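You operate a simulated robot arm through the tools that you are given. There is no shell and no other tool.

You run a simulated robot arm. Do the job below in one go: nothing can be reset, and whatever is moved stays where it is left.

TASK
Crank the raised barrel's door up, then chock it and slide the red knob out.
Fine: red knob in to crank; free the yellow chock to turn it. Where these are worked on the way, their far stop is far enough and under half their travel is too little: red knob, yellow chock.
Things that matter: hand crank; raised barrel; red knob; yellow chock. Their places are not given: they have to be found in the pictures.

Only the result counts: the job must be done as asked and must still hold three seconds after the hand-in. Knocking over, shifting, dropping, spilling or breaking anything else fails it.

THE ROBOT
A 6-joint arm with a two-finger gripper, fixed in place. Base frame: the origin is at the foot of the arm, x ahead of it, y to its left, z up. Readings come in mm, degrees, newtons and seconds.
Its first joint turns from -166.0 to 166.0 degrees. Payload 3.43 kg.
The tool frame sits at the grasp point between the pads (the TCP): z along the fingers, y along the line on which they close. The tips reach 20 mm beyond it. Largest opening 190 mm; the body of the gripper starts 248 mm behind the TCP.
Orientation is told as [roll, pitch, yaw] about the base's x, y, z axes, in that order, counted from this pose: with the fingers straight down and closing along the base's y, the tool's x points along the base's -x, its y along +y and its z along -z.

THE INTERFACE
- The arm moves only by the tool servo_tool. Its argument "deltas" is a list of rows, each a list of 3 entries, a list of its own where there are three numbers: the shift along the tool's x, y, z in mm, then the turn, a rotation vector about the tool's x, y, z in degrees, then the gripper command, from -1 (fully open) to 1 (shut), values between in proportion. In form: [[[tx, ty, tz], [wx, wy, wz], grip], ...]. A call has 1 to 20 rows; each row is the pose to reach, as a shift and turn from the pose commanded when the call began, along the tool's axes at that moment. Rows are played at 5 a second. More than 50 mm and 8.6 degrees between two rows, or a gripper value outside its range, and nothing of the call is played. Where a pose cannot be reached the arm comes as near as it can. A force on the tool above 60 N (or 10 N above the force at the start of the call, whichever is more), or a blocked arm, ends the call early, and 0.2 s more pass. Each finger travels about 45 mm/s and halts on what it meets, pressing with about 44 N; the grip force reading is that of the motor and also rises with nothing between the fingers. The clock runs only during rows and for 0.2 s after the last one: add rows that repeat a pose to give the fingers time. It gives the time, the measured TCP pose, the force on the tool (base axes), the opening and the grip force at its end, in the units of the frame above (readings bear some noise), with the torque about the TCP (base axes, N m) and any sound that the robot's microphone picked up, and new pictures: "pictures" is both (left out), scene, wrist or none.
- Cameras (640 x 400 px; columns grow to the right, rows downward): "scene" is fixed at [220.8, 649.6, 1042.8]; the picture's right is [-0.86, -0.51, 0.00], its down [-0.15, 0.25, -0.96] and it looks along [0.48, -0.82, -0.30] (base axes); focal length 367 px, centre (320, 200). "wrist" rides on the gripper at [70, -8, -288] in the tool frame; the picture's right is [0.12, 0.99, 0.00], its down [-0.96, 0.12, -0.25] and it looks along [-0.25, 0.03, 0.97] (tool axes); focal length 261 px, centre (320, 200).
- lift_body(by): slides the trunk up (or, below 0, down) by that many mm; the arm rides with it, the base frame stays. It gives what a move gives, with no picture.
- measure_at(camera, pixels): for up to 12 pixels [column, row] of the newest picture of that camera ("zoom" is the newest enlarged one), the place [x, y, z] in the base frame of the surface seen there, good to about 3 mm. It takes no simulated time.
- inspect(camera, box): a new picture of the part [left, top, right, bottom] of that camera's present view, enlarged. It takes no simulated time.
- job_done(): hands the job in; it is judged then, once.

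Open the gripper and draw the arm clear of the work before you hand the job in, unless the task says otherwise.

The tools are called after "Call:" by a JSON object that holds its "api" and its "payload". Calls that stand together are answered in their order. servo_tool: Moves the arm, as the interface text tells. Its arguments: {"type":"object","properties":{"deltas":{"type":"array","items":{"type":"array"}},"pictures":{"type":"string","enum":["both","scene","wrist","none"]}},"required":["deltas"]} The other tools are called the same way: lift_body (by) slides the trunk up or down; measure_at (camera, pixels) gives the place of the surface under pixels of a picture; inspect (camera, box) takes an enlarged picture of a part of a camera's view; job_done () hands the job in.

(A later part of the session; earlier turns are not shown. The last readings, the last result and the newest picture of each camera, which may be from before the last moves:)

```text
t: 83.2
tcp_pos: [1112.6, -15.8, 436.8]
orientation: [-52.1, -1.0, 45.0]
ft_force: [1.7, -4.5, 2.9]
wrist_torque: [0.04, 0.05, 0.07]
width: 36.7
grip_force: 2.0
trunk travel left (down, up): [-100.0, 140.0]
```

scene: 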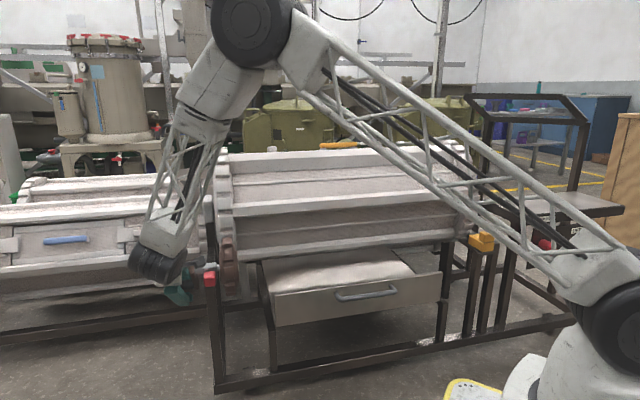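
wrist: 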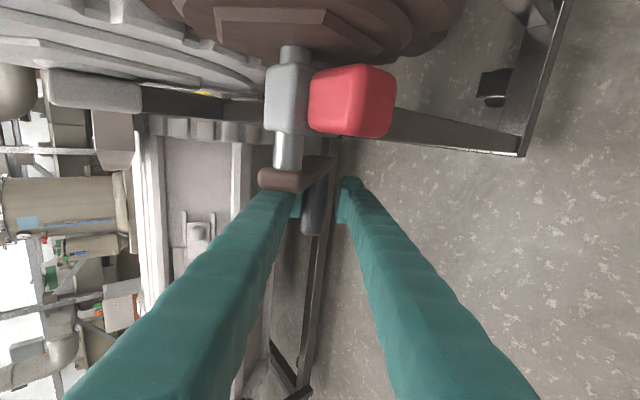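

Forces stay under 5 N. I continue to about 240°, then measure the door.

Call:
{"api": "servo_tool", "payload": {"deltas": [[[0, 9.5, -1.6], [0, 0, 0], 0.642], [[0, 18.9, -4], [0, 0, 0], 0.642], [[0, 28, -7.3], [0, 0, 0], 0.642], [[0, 28, -7.3], [0, 0, 0], 0.642]], "pictures": "both"}}

Call:
{"api": "inspect", "payload": {"camera": "scene", "box": [240, 120, 400, 220]}}

Call:
{"api": "measure_at", "payload": {"camera": "scene", "pixels": [[335, 145], [325, 146], [348, 145], [290, 160], [290, 165], [290, 170], [290, 175], [290, 180], [290, 185], [290, 215], [290, 225], [290, 235]]}}

```text
t: 84.2
tcp_pos: [1095.8, 0.6, 418.4]
orientation: [-52.1, -1.1, 45.0]
ft_force: [4.9, -0.7, 4.3]
wrist_torque: [0.0, 0.12, 0.07]
width: 36.6
grip_force: 2.1
trunk travel left (down, up): [-100.0, 140.0]
```

scene: 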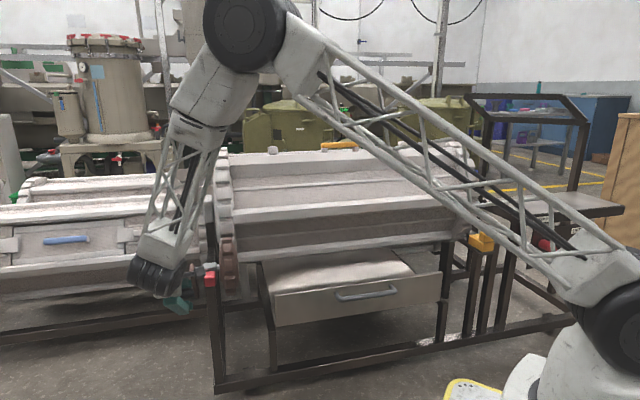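
wrist: 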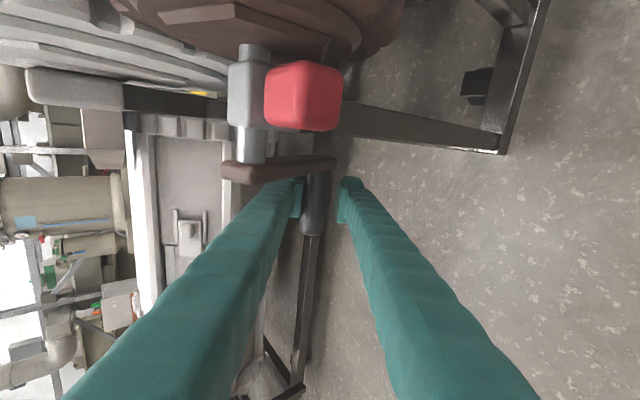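

```text
4.00 times, centred on (320, 170) of scene
```

zoom: 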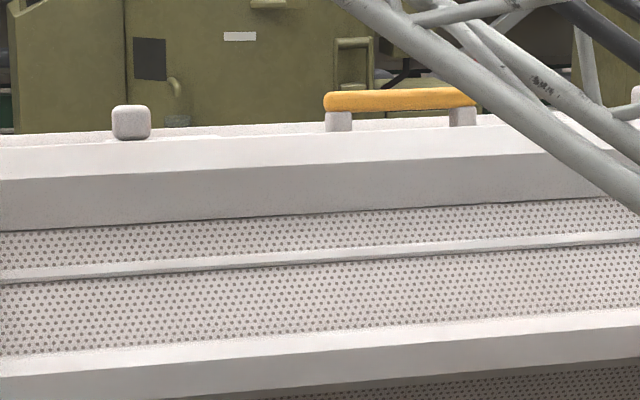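

```text
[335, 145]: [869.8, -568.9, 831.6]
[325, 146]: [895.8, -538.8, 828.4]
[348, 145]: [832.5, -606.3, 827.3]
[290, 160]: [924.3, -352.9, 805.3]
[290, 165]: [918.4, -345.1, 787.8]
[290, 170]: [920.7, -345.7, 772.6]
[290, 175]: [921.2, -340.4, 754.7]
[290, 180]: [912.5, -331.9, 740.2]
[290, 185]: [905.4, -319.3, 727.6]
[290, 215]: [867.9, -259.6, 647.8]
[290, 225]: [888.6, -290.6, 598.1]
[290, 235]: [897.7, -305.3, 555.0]
```

The door handle sits now at about 99–100°, so about 10° remain. Because the barrel is six-sided, the front will look exactly like the start picture when done. I push on to about 250°.

Call:
{"api": "servo_tool", "payload": {"deltas": [[[0, 4.5, -2], [0, 0, 0], 0.642], [[0, 8.9, -4], [0, 0, 0], 0.642], [[0, 13, -6.4], [0, 0, 0], 0.642], [[0, 17.2, -8.8], [0, 0, 0], 0.642], [[0, 17.2, -8.8], [0, 0, 0], 0.642]], "pictures": "both"}}

Call:
{"api": "inspect", "payload": {"camera": "scene", "box": [200, 120, 400, 245]}}

Call:
{"api": "measure_at", "payload": {"camera": "scene", "pixels": [[335, 143], [325, 144], [345, 143], [290, 168], [290, 173], [290, 178], [290, 183], [290, 188], [290, 193], [290, 225], [290, 235], [290, 240]]}}

```text
t: 85.4
tcp_pos: [1085.1, 13.1, 410.9]
orientation: [-52.1, -1.0, 45.1]
ft_force: [1.0, -5.3, 5.4]
wrist_torque: [0.04, 0.08, 0.05]
width: 37.9
grip_force: 3.2
trunk travel left (down, up): [-100.0, 140.0]
```

scene: 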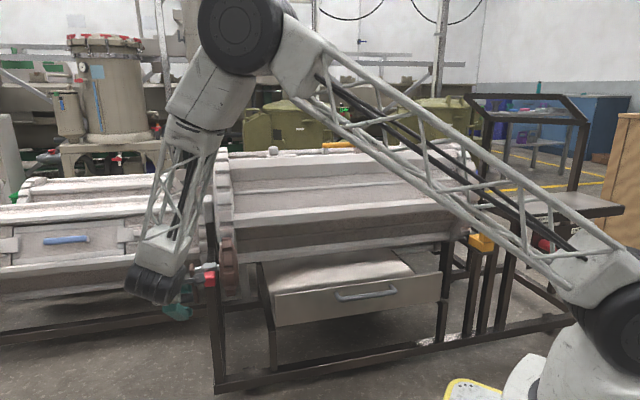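
wrist: 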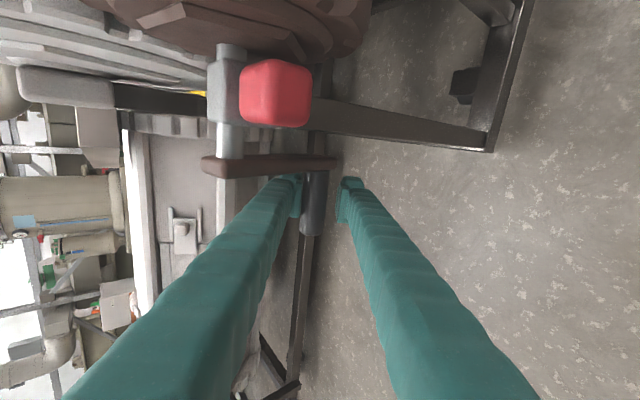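

```text
3.20 times, centred on (300, 182) of scene
```

zoom: 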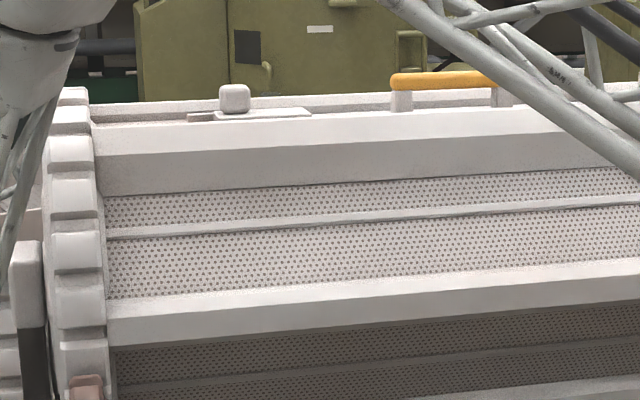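

```text
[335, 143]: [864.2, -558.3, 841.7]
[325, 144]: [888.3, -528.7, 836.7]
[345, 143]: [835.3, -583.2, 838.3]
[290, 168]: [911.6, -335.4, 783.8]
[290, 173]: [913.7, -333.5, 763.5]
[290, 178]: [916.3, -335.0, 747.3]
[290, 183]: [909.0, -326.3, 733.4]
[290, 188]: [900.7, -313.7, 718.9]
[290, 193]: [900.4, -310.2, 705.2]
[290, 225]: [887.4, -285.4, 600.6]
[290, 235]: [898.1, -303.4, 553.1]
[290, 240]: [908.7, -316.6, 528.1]
```

Estimates put the barrel at about 56° of 60°. I add a little more (to about 256°) and then compare again.

Call:
{"api": "servo_tool", "payload": {"deltas": [[[0, 4, -2.7], [0, 0, 0], 0.642], [[0, 8, -5.5], [0, 0, 0], 0.642], [[0, 9.6, -6.8], [0, 0, 0], 0.642], [[0, 9.6, -6.8], [0, 0, 0], 0.642]], "pictures": "both"}}

Call:
{"api": "inspect", "payload": {"camera": "scene", "box": [200, 120, 400, 245]}}

Call:
{"api": "measure_at", "payload": {"camera": "scene", "pixels": [[335, 142], [328, 143], [342, 142], [290, 173], [290, 178], [290, 183], [290, 188], [290, 193], [290, 198], [290, 230], [290, 235], [290, 242]]}}

```text
t: 86.4
tcp_pos: [1076.5, 20.7, 408.1]
orientation: [-52.0, -0.9, 45.1]
ft_force: [3.9, -2.0, 6.3]
wrist_torque: [-0.04, 0.14, 0.15]
width: 37.9
grip_force: 3.1
trunk travel left (down, up): [-100.0, 140.0]
```

scene: 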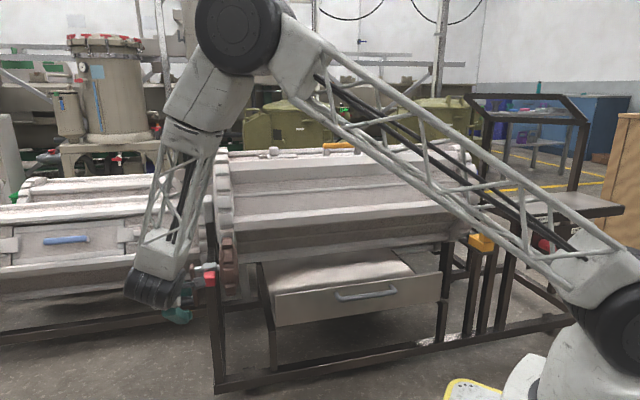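
wrist: 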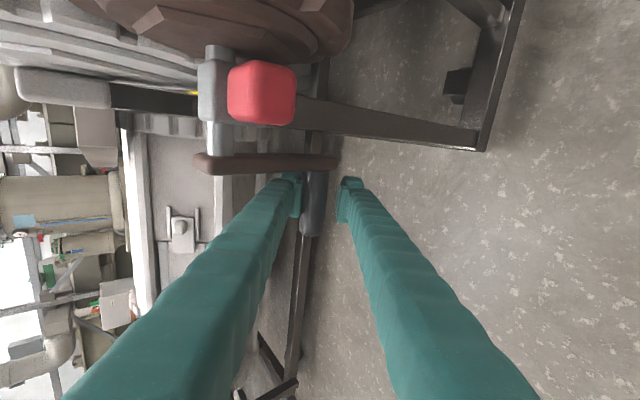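

```text
3.20 times, centred on (300, 182) of scene
```

zoom: 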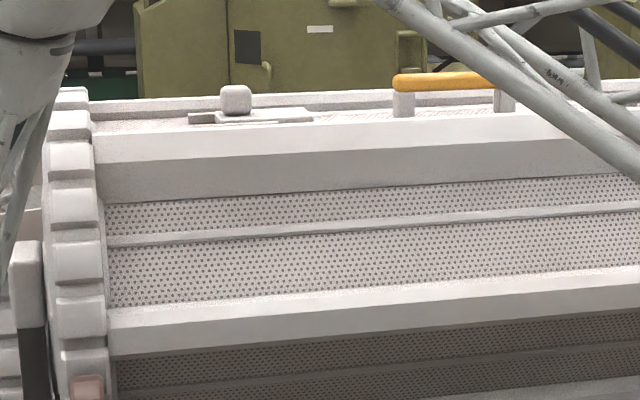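

```text
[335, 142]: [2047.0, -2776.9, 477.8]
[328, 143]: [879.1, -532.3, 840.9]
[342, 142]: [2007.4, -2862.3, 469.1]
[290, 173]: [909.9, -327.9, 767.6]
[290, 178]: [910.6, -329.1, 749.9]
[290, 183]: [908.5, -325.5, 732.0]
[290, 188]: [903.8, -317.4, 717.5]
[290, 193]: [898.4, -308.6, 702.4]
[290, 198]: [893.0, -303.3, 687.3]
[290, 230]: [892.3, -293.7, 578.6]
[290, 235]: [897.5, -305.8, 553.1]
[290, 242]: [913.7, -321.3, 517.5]
```

The front now matches the start picture (rib and beam edges within a pixel or two) and the panel slopes give about 59–60°. I release the crank, retract, and will check the door from above.

Call:
{"api": "servo_tool", "payload": {"deltas": [[[0, 0, 0], [0, 0, 0], 0.42], [[0, 0, 0], [0, 0, 0], 0.42], [[0, 0, -40], [0, 0, 0], 0.42], [[0, 0, -85], [0, 0, 0], 0.42], [[0, 0, -130], [0, 0, 0], 0.42], [[0, 0, -175], [0, 0, 0], 0.42], [[0, -20, -215], [-8, 0, 0], 0.42], [[0, -45, -250], [-16, 0, 0], 0.42], [[0, -70, -285], [-24, 0, 0], 0.42], [[0, -95, -320], [-32, 0, 0], 0.42], [[0, -120, -355], [-40, 0, 0], 0.42], [[0, -145, -390], [-48, 0, 0], 0.42], [[0, -165, -420], [-52, 0, 0], 0.42]], "pictures": "both"}}

```text
t: 89.2
tcp_pos: [909.4, 180.8, 794.7]
orientation: [0.1, -1.0, 45.1]
ft_force: [0.6, -0.3, -0.6]
wrist_torque: [-0.06, 0.03, 0.01]
width: 55.2
grip_force: 0.1
trunk travel left (down, up): [-100.0, 140.0]
```

scene: 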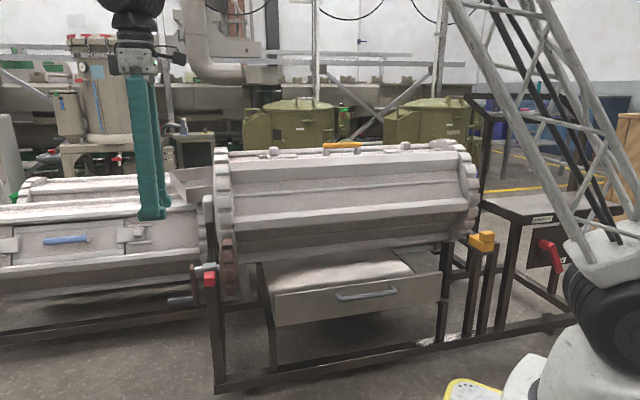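
wrist: 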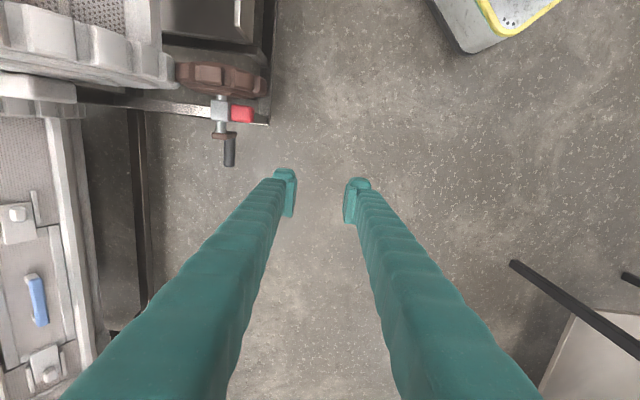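

The crank stayed put and the scene is now unobstructed, with the door handle on top at (342,145). I take the same zooms as at the start for comparison and measure.

Call:
{"api": "inspect", "payload": {"camera": "scene", "box": [200, 120, 400, 245]}}

Call:
{"api": "inspect", "payload": {"camera": "scene", "box": [330, 130, 530, 255]}}

Call:
{"api": "measure_at", "payload": {"camera": "scene", "pixels": [[350, 190], [350, 240], [215, 160], [465, 150], [225, 240], [230, 170], [230, 190], [230, 210], [230, 230], [460, 200], [455, 225], [342, 145]]}}

```text
3.20 times, centred on (300, 182) of scene
```

zoom: 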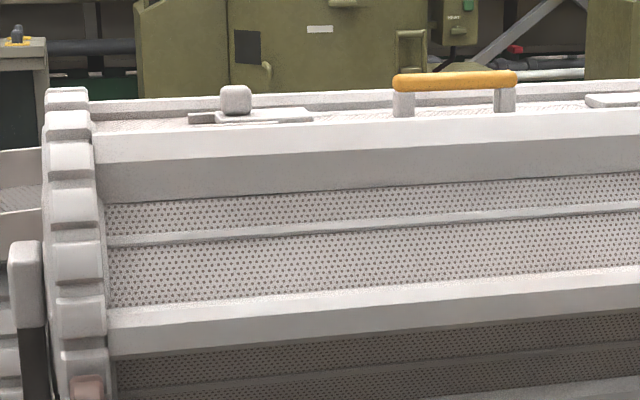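

```text
3.20 times, centred on (430, 192) of scene
```

zoom: 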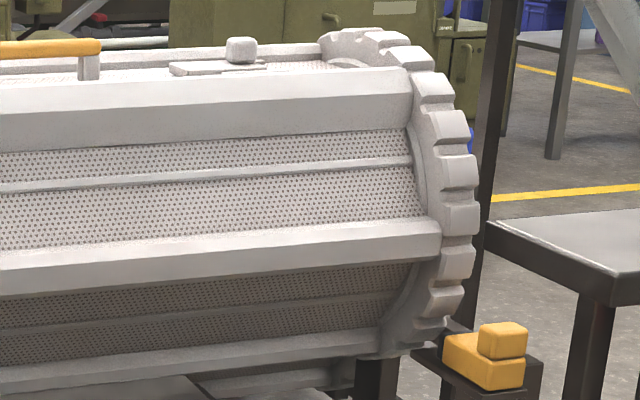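

```text
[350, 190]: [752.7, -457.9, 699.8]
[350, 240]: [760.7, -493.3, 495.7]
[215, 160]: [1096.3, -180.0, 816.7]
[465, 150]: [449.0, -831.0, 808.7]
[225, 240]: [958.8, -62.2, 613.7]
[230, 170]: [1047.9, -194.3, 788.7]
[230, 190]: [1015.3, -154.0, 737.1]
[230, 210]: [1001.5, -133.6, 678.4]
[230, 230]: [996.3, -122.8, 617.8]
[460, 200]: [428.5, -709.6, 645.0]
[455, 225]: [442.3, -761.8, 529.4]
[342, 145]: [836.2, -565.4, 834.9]
```

The front of the barrel, its ring teeth and measured points now coincide with the start picture (60° symmetry), and the door handle is on top: the door is up within about a degree. Next I go back to the chock, turning to yaw -45° on the way.

Call:
{"api": "servo_tool", "payload": {"deltas": [[[48, 0, 0], [0, 0, 4.5], 0.26], [[96, -5, 0], [0, 0, 9], 0.26], [[144, -10, 0], [0, 0, 13.5], 0.26], [[192, -15, 0], [0, 0, 18], 0.26], [[240, -20, 0], [0, 0, 22.5], 0.26], [[288, -25, 0], [0, 0, 27], 0.26], [[336, -30, 0], [0, 0, 31.5], 0.26], [[384, -35, 0], [0, 0, 36], 0.26], [[432, -40, 0], [0, 0, 40.5], 0.26], [[480, -45, 0], [0, 0, 45], 0.26], [[528, -50, 0], [0, 0, 49.5], 0.26], [[576, -55, 0], [0, 0, 54], 0.26], [[624, -60, 0], [0, 0, 58.5], 0.26], [[672, -65, 0], [0, 0, 63], 0.26], [[720, -70, 0], [0, 0, 67.5], 0.26], [[768, -75, 0], [0, 0, 72], 0.26], [[816, -80, 0], [0, 0, 76.5], 0.26], [[864, -85, 0], [0, 0, 81], 0.26], [[912, -90, 0], [0, 0, 85.5], 0.26], [[960, -95, 0], [0, 0, 90], 0.26]], "pictures": "both"}}

```text
t: 93.4
tcp_pos: [297.9, -563.2, 777.9]
orientation: [1.0, 0.0, -44.9]
ft_force: [0.3, 1.0, 0.2]
wrist_torque: [-0.11, 0.05, 0.01]
width: 70.0
grip_force: 0.0
trunk travel left (down, up): [-100.0, 140.0]
```

scene: 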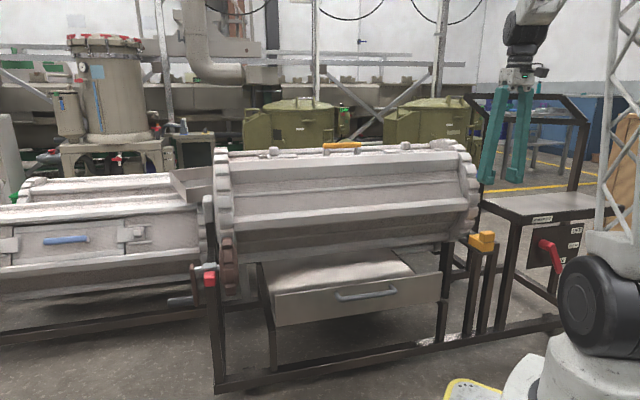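
wrist: 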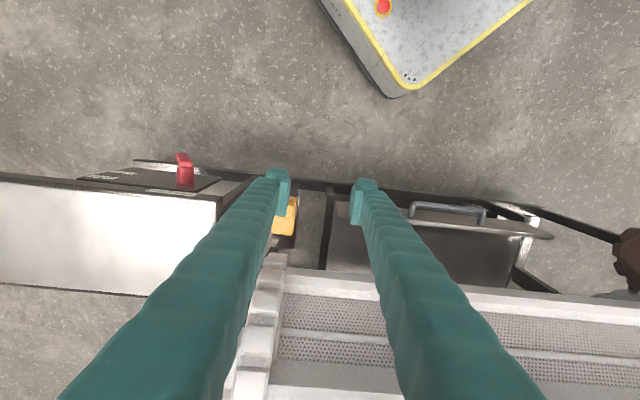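

I move in front of the chock for a clear view.

Call:
{"api": "servo_tool", "payload": {"deltas": [[[-10, -30, 15], [0, 0, 0], 0.26], [[-20, -61, 30], [0, 0, 0], 0.26], [[-20, -61, 45], [0, 0, 0], 0.26]], "pictures": "both"}}

Call:
{"api": "inspect", "payload": {"camera": "wrist", "box": [270, 170, 366, 290]}}

```text
t: 94.2
tcp_pos: [268.5, -622.9, 733.5]
orientation: [0.9, 0.0, -45.0]
ft_force: [-0.1, -0.1, 1.1]
wrist_torque: [-0.02, 0.01, -0.02]
width: 70.3
grip_force: 0.1
trunk travel left (down, up): [-100.0, 140.0]
```

scene: 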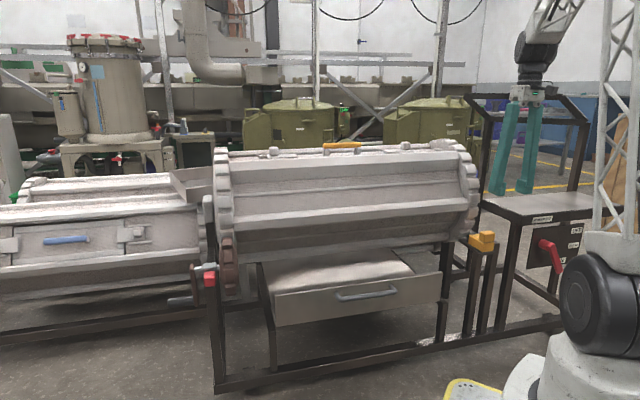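
wrist: 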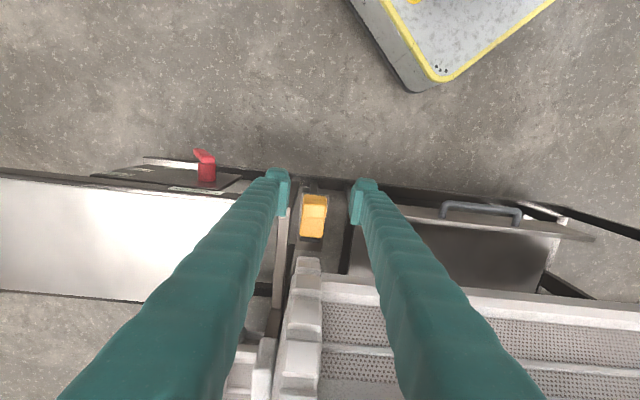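

```text
3.33 times, centred on (318, 230) of wrist
```

zoom: 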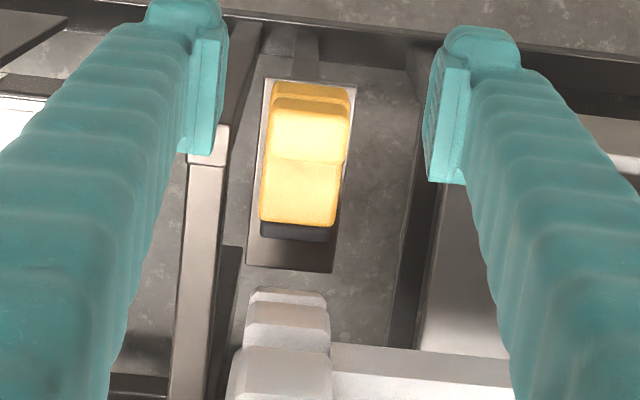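

I measure the chock's lug and tip at its outer position.

Call:
{"api": "measure_at", "payload": {"camera": "zoom", "pixels": [[310, 130], [270, 130], [348, 130], [310, 102], [308, 155], [310, 92], [300, 190], [298, 218], [295, 235], [290, 262], [285, 300], [280, 330]]}}

```text
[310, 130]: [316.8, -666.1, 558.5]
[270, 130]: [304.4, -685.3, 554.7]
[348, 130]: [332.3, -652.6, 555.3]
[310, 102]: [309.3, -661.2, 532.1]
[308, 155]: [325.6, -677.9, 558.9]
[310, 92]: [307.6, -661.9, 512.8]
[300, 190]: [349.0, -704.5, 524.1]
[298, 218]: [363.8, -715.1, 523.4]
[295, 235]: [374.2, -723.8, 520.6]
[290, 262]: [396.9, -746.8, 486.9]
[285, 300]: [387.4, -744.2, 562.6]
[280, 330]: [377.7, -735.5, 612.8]
```

The lug is centred at about (u≈-248, v≈-700). I move over it and descend to z≈548 with the 70 mm opening.

Call:
{"api": "servo_tool", "payload": {"deltas": [[[-35, 0, 20], [0, 0, 0], 0.26], [[-70, 0, 45], [0, 0, 0], 0.26], [[-70, 0, 90], [0, 0, 0], 0.26], [[-70, 0, 135], [0, 0, 0], 0.26], [[-70, 0, 170], [0, 0, 0], 0.26], [[-70, 0, 185], [0, 0, 0], 0.26], [[-70, 0, 185], [0, 0, 0], 0.26]], "pictures": "both"}}

```text
t: 95.8
tcp_pos: [323.4, -672.4, 548.3]
orientation: [1.1, 0.0, -44.9]
ft_force: [0.3, -0.1, 0.8]
wrist_torque: [0.01, -0.03, -0.02]
width: 70.2
grip_force: 0.0
trunk travel left (down, up): [-100.0, 140.0]
```

scene: 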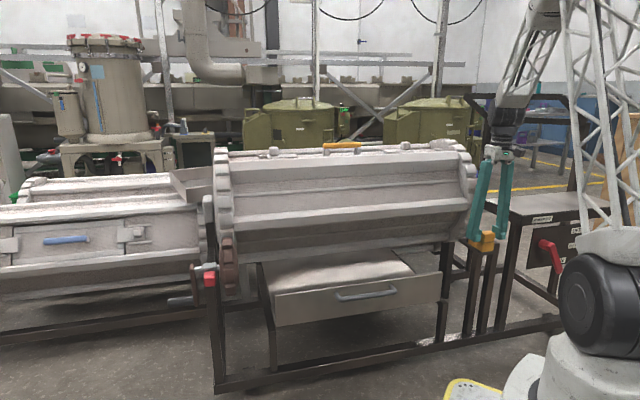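
wrist: 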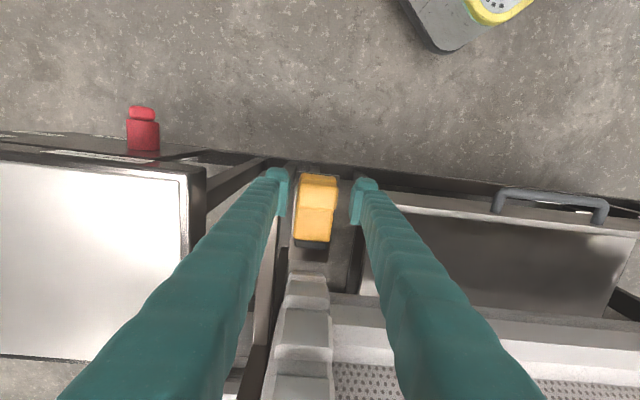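

The lug is centred between the pads. I close on it and then push it toward the barrel.

Call:
{"api": "servo_tool", "payload": {"deltas": [[[0, -3.5, 0], [0, 0, 0], 0.4], [[0, -3.5, 0], [0, 0, 0], 1], [[0, -3.5, 0], [0, 0, 0], 1], [[0, -3.5, 0], [0, 0, 0], 1], [[0, -3.5, 0], [0, 0, 0], 1], [[-5, -3.5, 0], [0, 0, 0], 1], [[-10, -3.5, 0], [0, 0, 0], 1], [[-15, -3.5, 0], [0, 0, 0], 1], [[-20, -3.5, 0], [0, 0, 0], 1]], "pictures": "both"}}

```text
t: 97.8
tcp_pos: [334.6, -687.7, 547.1]
orientation: [1.1, 0.0, -45.0]
ft_force: [18.8, 19.5, -5.2]
wrist_torque: [0.45, 0.11, -0.09]
width: 44.8
grip_force: 45.2
trunk travel left (down, up): [-100.0, 140.0]
```

scene: 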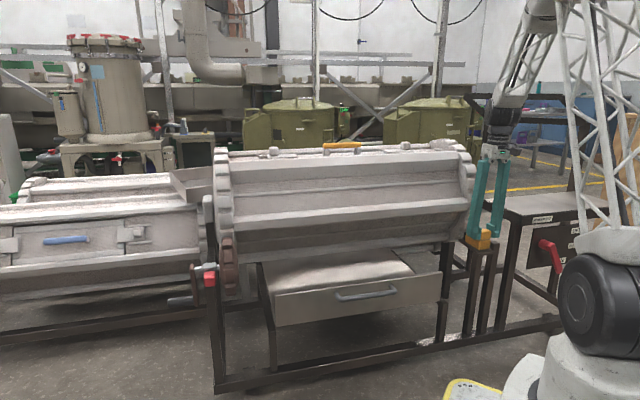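
wrist: 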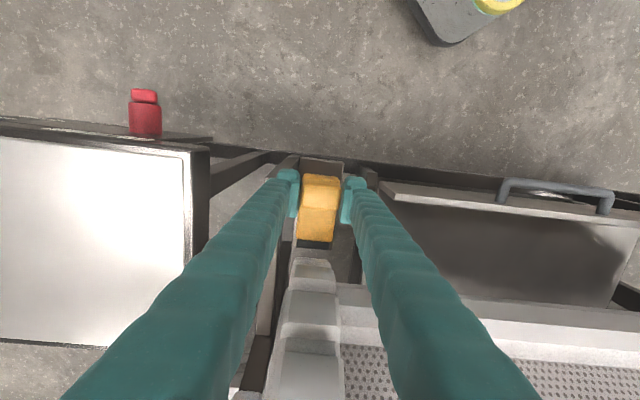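

The chock slides in with the gripper. I continue to its inner stop, easing the side load by 1 mm.

Call:
{"api": "servo_tool", "payload": {"deltas": [[[-4, 0.8, 0], [0, 0, 0], 1], [[-8, 0.8, 0], [0, 0, 0], 1], [[-12, 0.8, 0], [0, 0, 0], 1], [[-16, 0.8, 0], [0, 0, 0], 1], [[-20, 0.8, 0], [0, 0, 0], 1], [[-24, 0.8, 0], [0, 0, 0], 1]], "pictures": "both"}}

```text
t: 99.2
tcp_pos: [349.4, -703.0, 547.6]
orientation: [1.0, 0.3, -44.9]
ft_force: [-3.4, 35.4, -10.5]
wrist_torque: [0.31, 0.22, 0.17]
width: 44.7
grip_force: 45.6
trunk travel left (down, up): [-100.0, 140.0]
```

scene: 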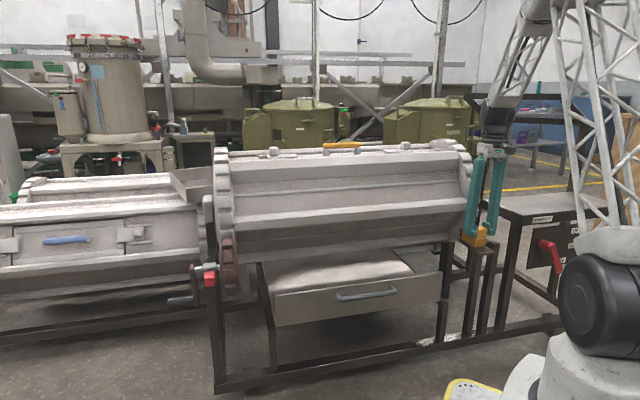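
wrist: 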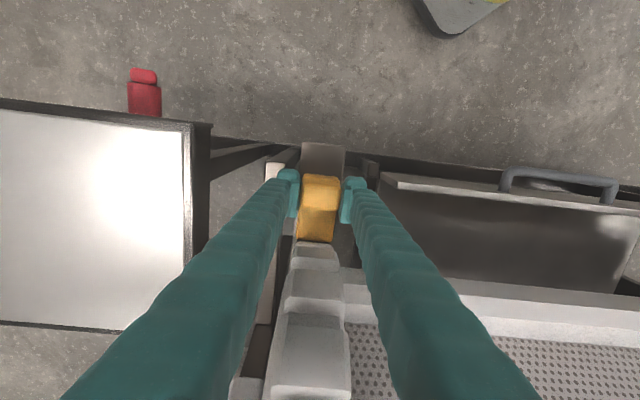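

Resistance appeared (27 N) and the chock meets the ring as at the start. I press a little further to be sure it is at its stop.

Call:
{"api": "servo_tool", "payload": {"deltas": [[[-2, 0.5, 0], [0, 0, 0], 1], [[-4, 0.5, 0], [0, 0, 0], 1], [[-5, 0.5, 0], [0, 0, 0], 1]], "pictures": "wrist"}}

```text
t: 100.0
tcp_pos: [353.9, -707.0, 547.6]
orientation: [1.1, 0.0, -44.9]
ft_force: [-30.6, 31.5, -4.5]
wrist_torque: [0.24, 0.28, -0.06]
width: 45.0
grip_force: 45.1
trunk travel left (down, up): [-100.0, 140.0]
```

wrist: 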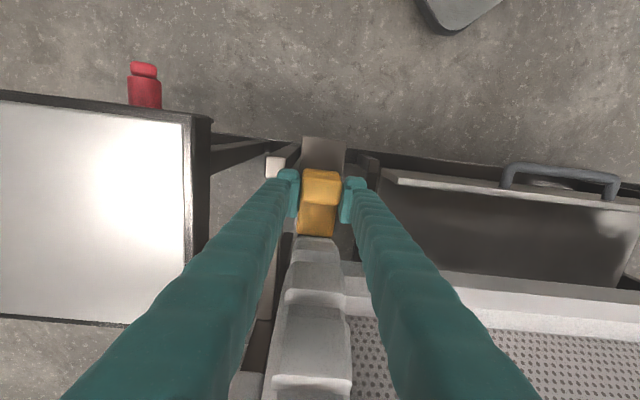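

The resisting force reached 44 N with the pads starting to slip: the chock is home. I open and rise clear, then verify.

Call:
{"api": "servo_tool", "payload": {"deltas": [[[2, 0, 0], [0, 0, 0], 0.26], [[2, 0, 0], [0, 0, 0], 0.26], [[2, 0, 0], [0, 0, 0], 0.26], [[4, 0, -30], [0, 0, 0], 0.26], [[10, 0, -75], [0, 0, 0], 0.26], [[30, 0, -115], [0, 0, 0], 0.26], [[60, 0, -150], [0, 0, 0], 0.26], [[95, 0, -175], [0, 0, 0], 0.26]], "pictures": "both"}}

Call:
{"api": "inspect", "payload": {"camera": "wrist", "box": [270, 170, 366, 290]}}

Call:
{"api": "inspect", "payload": {"camera": "scene", "box": [445, 210, 509, 250]}}

```text
t: 101.8
tcp_pos: [285.0, -644.0, 724.9]
orientation: [1.1, 0.0, -44.9]
ft_force: [0.3, -0.5, -0.7]
wrist_torque: [0.16, 0.12, 0.0]
width: 70.4
grip_force: 0.0
trunk travel left (down, up): [-100.0, 140.0]
```

scene: 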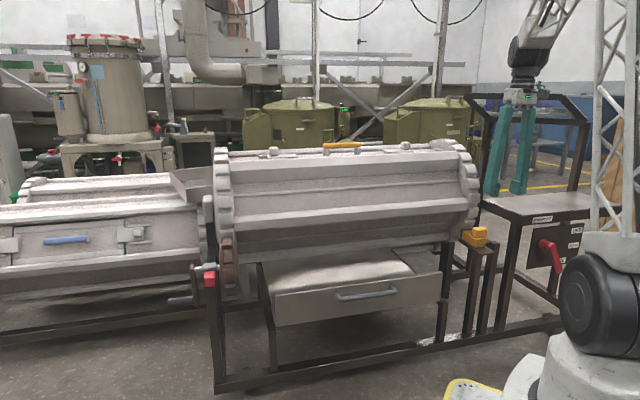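
wrist: 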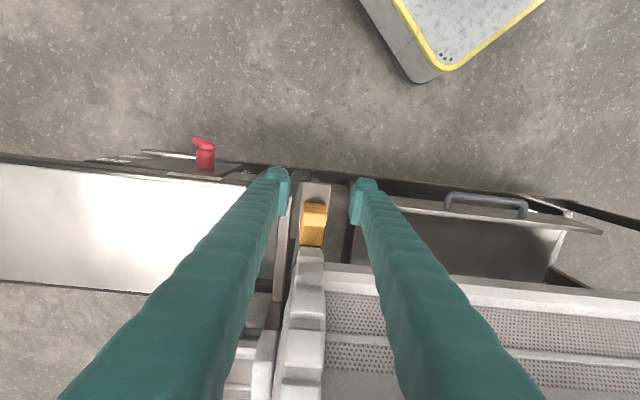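

```text
3.33 times, centred on (318, 230) of wrist
```

zoom: 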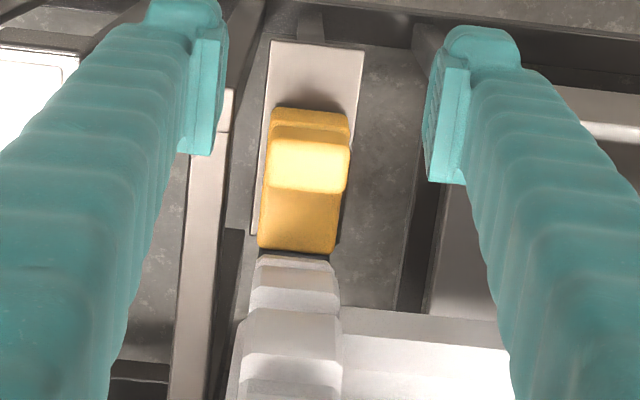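

```text
10.00 times, centred on (477, 230) of scene
```

zoom: 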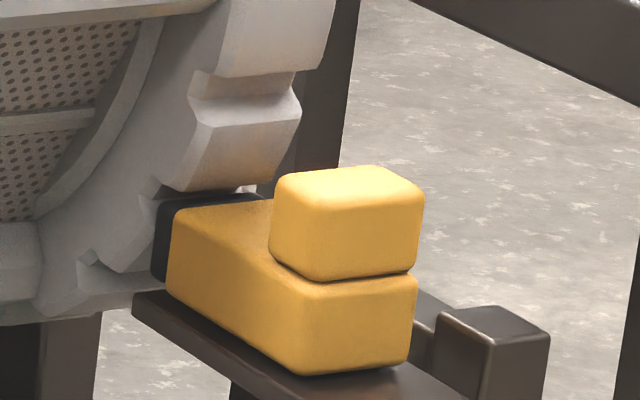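

The chock zoom is pixel-for-pixel like the start picture, so it is seated and the ring is at the same tooth phase (exactly 60° turned). Now I travel back to the red knob with the gripper turning to yaw +45°.

Call:
{"api": "servo_tool", "payload": {"deltas": [[[15, 42, -10], [0, 0, -4.5], 0.1], [[30, 84, -20], [0, 0, -9], 0], [[45, 128, -30], [0, 0, -13.5], -0.1], [[60, 173, -40], [0, 0, -18], -0.2], [[75, 218, -50], [0, 0, -22.5], -0.2], [[85, 264, -60], [0, 0, -27], -0.2], [[85, 312, -65], [0, 0, -31.5], -0.2], [[85, 361, -65], [0, 0, -36], -0.2], [[85, 410, -65], [0, 0, -40.5], -0.2], [[85, 459, -65], [0, 0, -45], -0.2], [[85, 508, -65], [0, 0, -49.5], -0.2], [[85, 557, -65], [0, 0, -54], -0.2], [[85, 606, -65], [0, 0, -58.5], -0.2], [[85, 655, -65], [0, 0, -63], -0.2], [[85, 704, -65], [0, 0, -67.5], -0.2], [[85, 753, -65], [0, 0, -72], -0.2], [[85, 802, -65], [0, 0, -76.5], -0.2], [[85, 851, -65], [0, 0, -81], -0.2], [[85, 899, -65], [0, 0, -85.5], -0.2], [[85, 942, -65], [0, 0, -90], -0.2]], "pictures": "both"}}

```text
t: 106.0
tcp_pos: [888.5, 81.5, 805.3]
orientation: [-0.1, -1.1, 45.1]
ft_force: [-0.3, 0.0, 0.3]
wrist_torque: [0.09, -0.11, 0.02]
width: 114.1
grip_force: 0.0
trunk travel left (down, up): [-100.0, 140.0]
```

scene: 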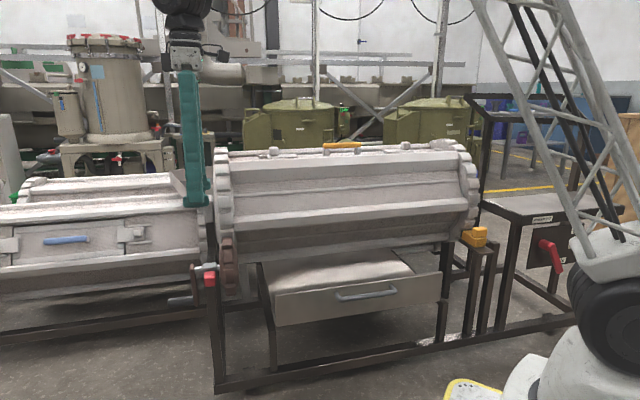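
wrist: 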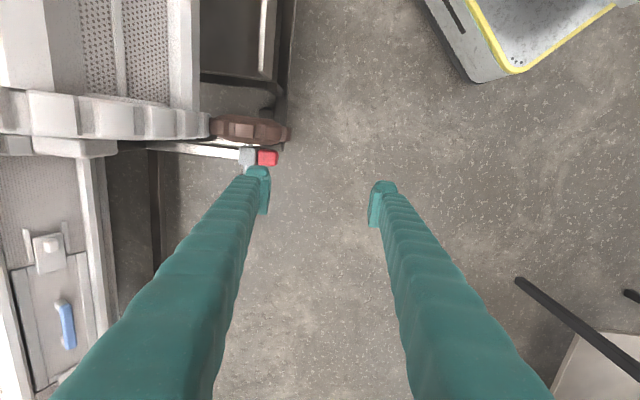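

I move over the knob and collar at z≈700 and measure them again.

Call:
{"api": "servo_tool", "payload": {"deltas": [[[0, -40, 20], [0, 0, 0], -0.2], [[0, -80, 45], [0, 0, 0], -0.2], [[0, -115, 75], [0, 0, 0], -0.2], [[-1, -135, 105], [0, 0, 0], -0.2], [[-1, -135, 105], [0, 0, 0], -0.2]], "pictures": "both"}}

Call:
{"api": "inspect", "payload": {"camera": "wrist", "box": [256, 120, 384, 200]}}

Call:
{"api": "measure_at", "payload": {"camera": "zoom", "pixels": [[255, 255], [210, 255], [300, 255], [255, 215], [255, 300], [370, 265], [320, 265], [420, 265], [370, 230], [370, 305], [260, 150], [330, 160]]}}

```text
t: 107.2
tcp_pos: [984.8, -9.9, 699.1]
orientation: [0.0, -1.0, 45.0]
ft_force: [0.7, -0.6, 0.5]
wrist_torque: [-0.04, 0.01, 0.0]
width: 114.0
grip_force: 0.1
trunk travel left (down, up): [-100.0, 140.0]
```

scene: 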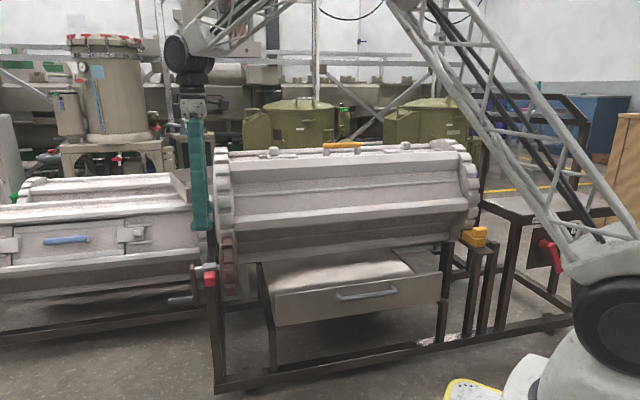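
wrist: 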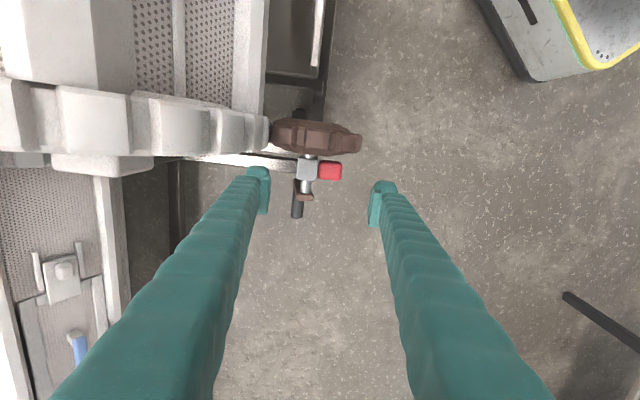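

```text
5.00 times, centred on (320, 160) of wrist
```

zoom: 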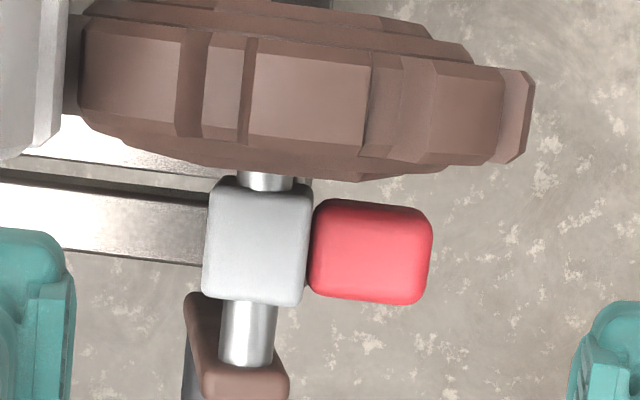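

```text
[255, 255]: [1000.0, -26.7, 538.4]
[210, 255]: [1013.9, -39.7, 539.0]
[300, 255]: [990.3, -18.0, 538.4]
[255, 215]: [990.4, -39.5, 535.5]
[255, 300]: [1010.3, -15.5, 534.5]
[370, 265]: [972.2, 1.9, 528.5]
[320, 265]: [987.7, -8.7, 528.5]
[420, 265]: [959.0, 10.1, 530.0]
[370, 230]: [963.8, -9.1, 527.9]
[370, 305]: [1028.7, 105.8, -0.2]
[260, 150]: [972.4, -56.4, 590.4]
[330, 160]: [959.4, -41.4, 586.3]
```

Collar (u≈669–706) and knob are centred under the gripper. I descend to z≈530 and close on them as before.

Call:
{"api": "servo_tool", "payload": {"deltas": [[[0, -2, 45], [0, 0, 0], -0.2], [[0, -2, 90], [0, 0, 0], -0.2], [[0, -2, 130], [0, 0, 0], -0.2], [[0, -2, 158], [0, 0, 0], -0.2], [[0, -2, 169], [0, 0, 0], -0.2], [[0, -2, 169], [0, 0, 0], -0.2], [[0, -2, 169], [0, 0, 0], 0.3], [[0, -2, 169], [0, 0, 0], 1], [[0, -2, 169], [0, 0, 0], 1], [[0, -2, 169], [0, 0, 0], 1], [[0, -2, 169], [0, 0, 0], 1]], "pictures": "both"}}

```text
t: 109.6
tcp_pos: [988.8, -8.2, 530.5]
orientation: [0.0, -1.0, 45.1]
ft_force: [-11.9, 7.4, 0.3]
wrist_torque: [0.22, 0.31, -0.13]
width: 79.1
grip_force: 45.4
trunk travel left (down, up): [-100.0, 140.0]
```

scene: 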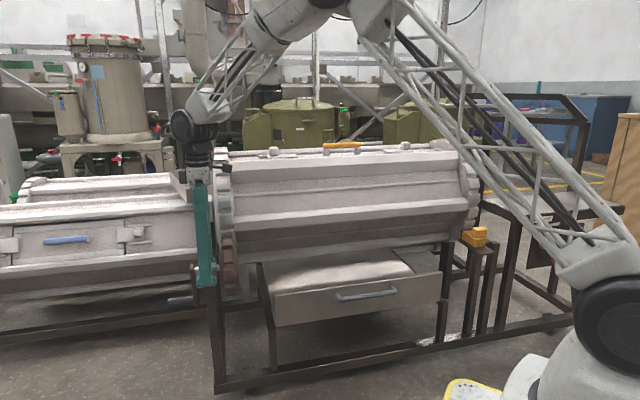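
wrist: 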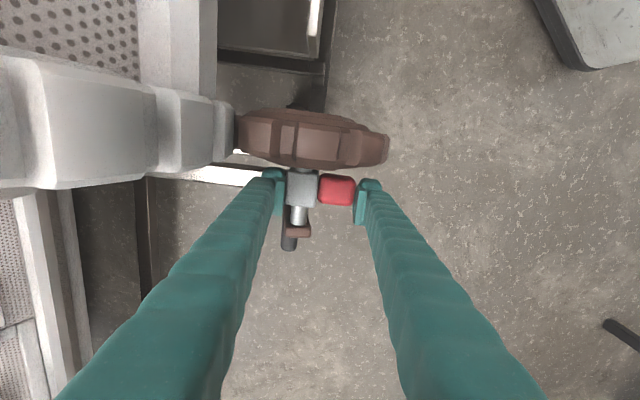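

Gripped at 79 mm. I now slide the knob outward (away from the barrel), 20 mm first.

Call:
{"api": "servo_tool", "payload": {"deltas": [[[-5, 0.5, 0.1], [0, 0, 0], 1], [[-10, 0.5, 0.2], [0, 0, 0], 1], [[-15, 0.5, 0.25], [0, 0, 0], 1], [[-20, 0.5, 0.35], [0, 0, 0], 1], [[-25, 0.5, 0.45], [0, 0, 0], 1]], "pictures": "both"}}

```text
t: 110.8
tcp_pos: [1007.4, 9.6, 530.1]
orientation: [0.0, -0.9, 45.1]
ft_force: [-14.5, 11.7, -10.1]
wrist_torque: [0.35, 0.16, -0.09]
width: 79.5
grip_force: 45.4
trunk travel left (down, up): [-100.0, 140.0]
```

scene: 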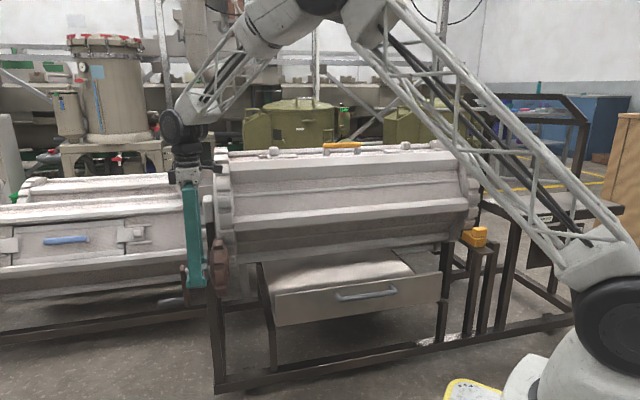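
wrist: 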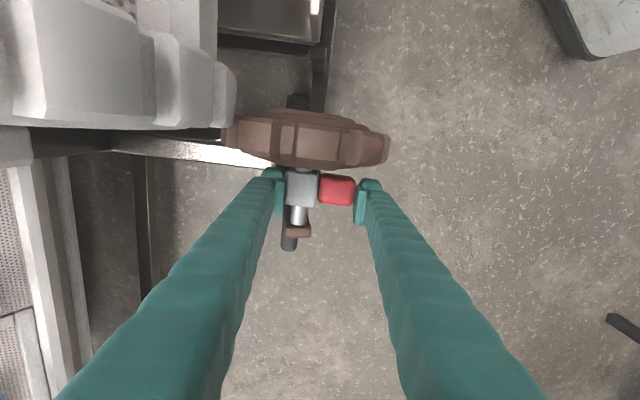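

The knob and gear are sliding out freely and the barrel stays put. I continue to the outer stop.

Call:
{"api": "servo_tool", "payload": {"deltas": [[[-5, 0, 0.4], [0, 0, 0], 1], [[-10, 0, 0.5], [0, 0, 0], 1], [[-15, 0, 0.6], [0, 0, 0], 1], [[-20, 0, 0.7], [0, 0, 0], 1], [[-24, 0, 0.8], [0, 0, 0], 1], [[-28, 0, 0.8], [0, 0, 0], 1], [[-32, 0, 0.9], [0, 0, 0], 1]], "pictures": "both"}}

```text
t: 112.6
tcp_pos: [1026.3, 27.3, 530.6]
orientation: [0.2, -0.7, 44.9]
ft_force: [-14.8, -12.0, 13.1]
wrist_torque: [0.98, 1.0, -0.55]
width: 79.1
grip_force: 45.2
trunk travel left (down, up): [-100.0, 140.0]
stopped in row 7: the force on the tool passed its limit at 63 N (the readings are from after the stop); the commanded pose is now the measured one
```

scene: 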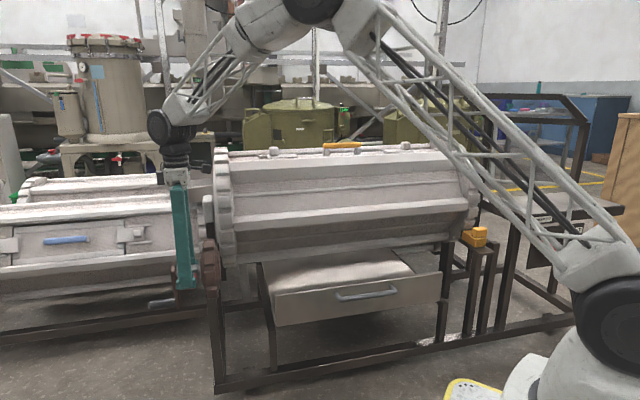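
wrist: 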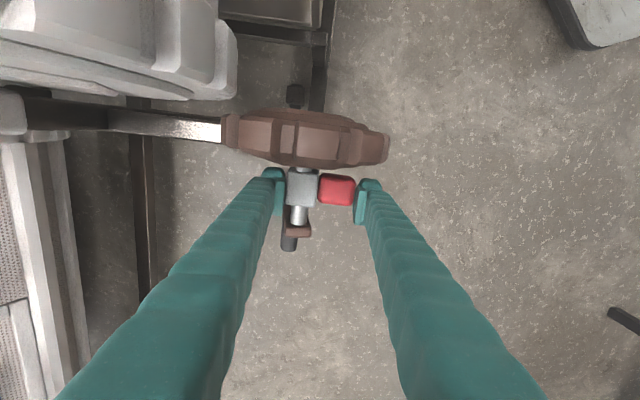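

The knob reached its outer stop (force limit, TCP moved about 52 mm, same place as at the start). I open the fingers and rise straight up.

Call:
{"api": "servo_tool", "payload": {"deltas": [[[1, 0, 0], [0, 0, 0], -0.2], [[1, 0, 0], [0, 0, 0], -0.2], [[1, 0, 0], [0, 0, 0], -0.2], [[1, 0, 0], [0, 0, 0], -0.2], [[1, 0, -25], [0, 0, 0], -0.2], [[1, 0, -70], [0, 0, 0], -0.2], [[0, 0, -115], [0, 0, 0], -0.2], [[0, 0, -160], [0, 0, 0], -0.2], [[0, 20, -190], [0, 0, 0], -0.2]], "pictures": "both"}}

Call:
{"api": "inspect", "payload": {"camera": "wrist", "box": [256, 100, 384, 200]}}

Call:
{"api": "inspect", "payload": {"camera": "scene", "box": [110, 180, 270, 300]}}

```text
t: 114.6
tcp_pos: [1012.8, 43.3, 716.7]
orientation: [0.2, -0.6, 45.2]
ft_force: [0.0, 0.1, -0.5]
wrist_torque: [0.06, 0.13, -0.02]
width: 114.1
grip_force: 0.0
trunk travel left (down, up): [-100.0, 140.0]
```

scene: 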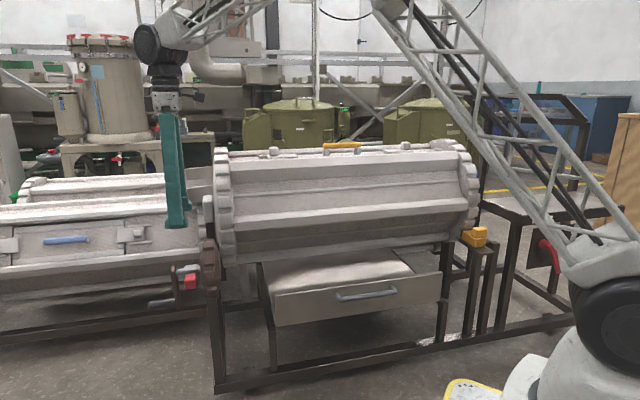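
wrist: 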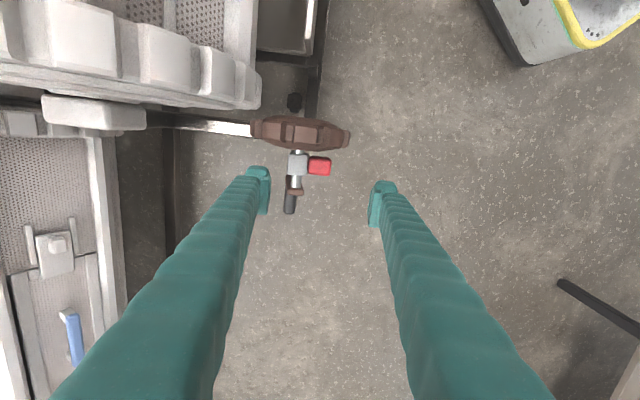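

```text
4.00 times, centred on (320, 150) of wrist
```

zoom: 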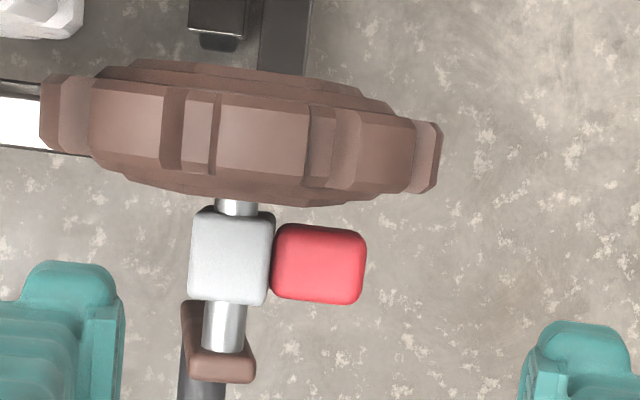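

```text
3.33 times, centred on (190, 240) of scene
```

zoom: 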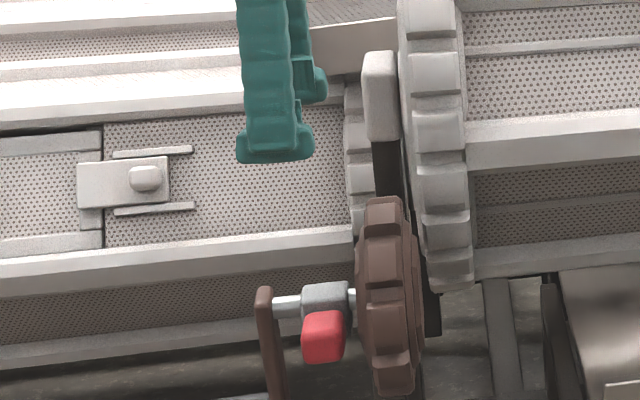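

The knob, collar and gear are back at their original out position. I raise the arm and take one look at the door from above before finishing.

Call:
{"api": "servo_tool", "payload": {"deltas": [[[0, 15, -45], [0, 0, 0], -0.2], [[0, 30, -90], [0, 0, 0], -0.2], [[0, 45, -135], [0, 0, 0], -0.2], [[0, 60, -180], [0, 0, 0], -0.2], [[0, 75, -225], [0, 0, 0], -0.2], [[0, 85, -270], [0, 0, 0], -0.2], [[43, 63, -275], [0, 0, 0], -0.2], [[86, 41, -280], [0, 0, 0], -0.2], [[129, 19, -285], [0, 0, 0], -0.2], [[172, -3, -285], [0, 0, 0], -0.2], [[215, -25, -285], [0, 0, 0], -0.2], [[258, -47, -285], [0, 0, 0], -0.2], [[301, -69, -285], [0, 0, 0], -0.2], [[344, -91, -285], [0, 0, 0], -0.2], [[387, -113, -285], [0, 0, 0], -0.2], [[430, -135, -285], [0, 0, 0], -0.2], [[473, -157, -285], [0, 0, 0], -0.2], [[516, -179, -285], [0, 0, 0], -0.2]], "pictures": "both"}}

```text
t: 118.4
tcp_pos: [775.5, -450.5, 999.4]
orientation: [0.2, -0.7, 45.2]
ft_force: [1.5, 0.7, 0.6]
wrist_torque: [-0.19, 0.02, -0.02]
width: 114.1
grip_force: 0.1
trunk travel left (down, up): [-100.0, 140.0]
```

scene: 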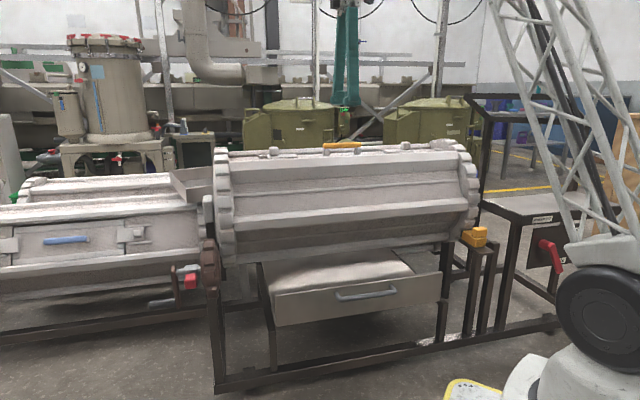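
wrist: 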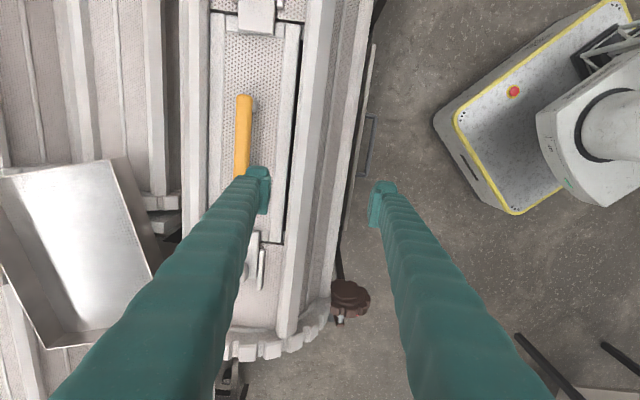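

The door panel with its yellow handle (244,135) and latches faces up. I measure points across the door panel and its two frame beams to confirm it is level.

Call:
{"api": "measure_at", "payload": {"camera": "wrist", "pixels": [[230, 60], [262, 60], [285, 60], [228, 90], [268, 90], [285, 90], [228, 130], [268, 130], [215, 90], [300, 90], [310, 60], [210, 60]]}}

Call:
{"api": "inspect", "payload": {"camera": "wrist", "box": [160, 0, 400, 150]}}

```text
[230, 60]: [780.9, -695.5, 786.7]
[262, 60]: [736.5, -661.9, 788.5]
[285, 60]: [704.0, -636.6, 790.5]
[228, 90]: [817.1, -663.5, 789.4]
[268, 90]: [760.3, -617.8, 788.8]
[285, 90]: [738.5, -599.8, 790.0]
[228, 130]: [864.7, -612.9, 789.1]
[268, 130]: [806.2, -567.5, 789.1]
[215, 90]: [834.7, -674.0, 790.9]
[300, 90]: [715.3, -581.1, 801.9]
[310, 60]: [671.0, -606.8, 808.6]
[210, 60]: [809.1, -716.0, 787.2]
```

```text
2.67 times, centred on (280, 75) of wrist
```

zoom: 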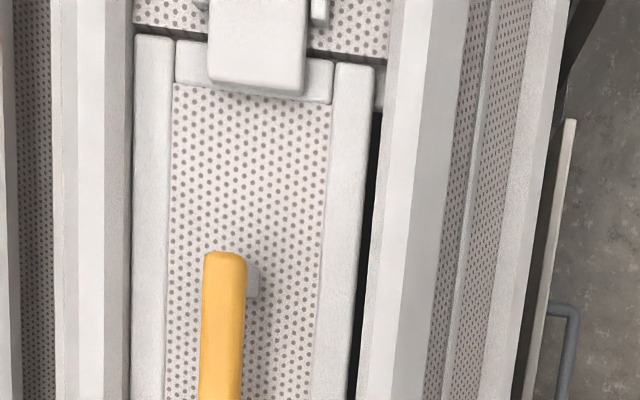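

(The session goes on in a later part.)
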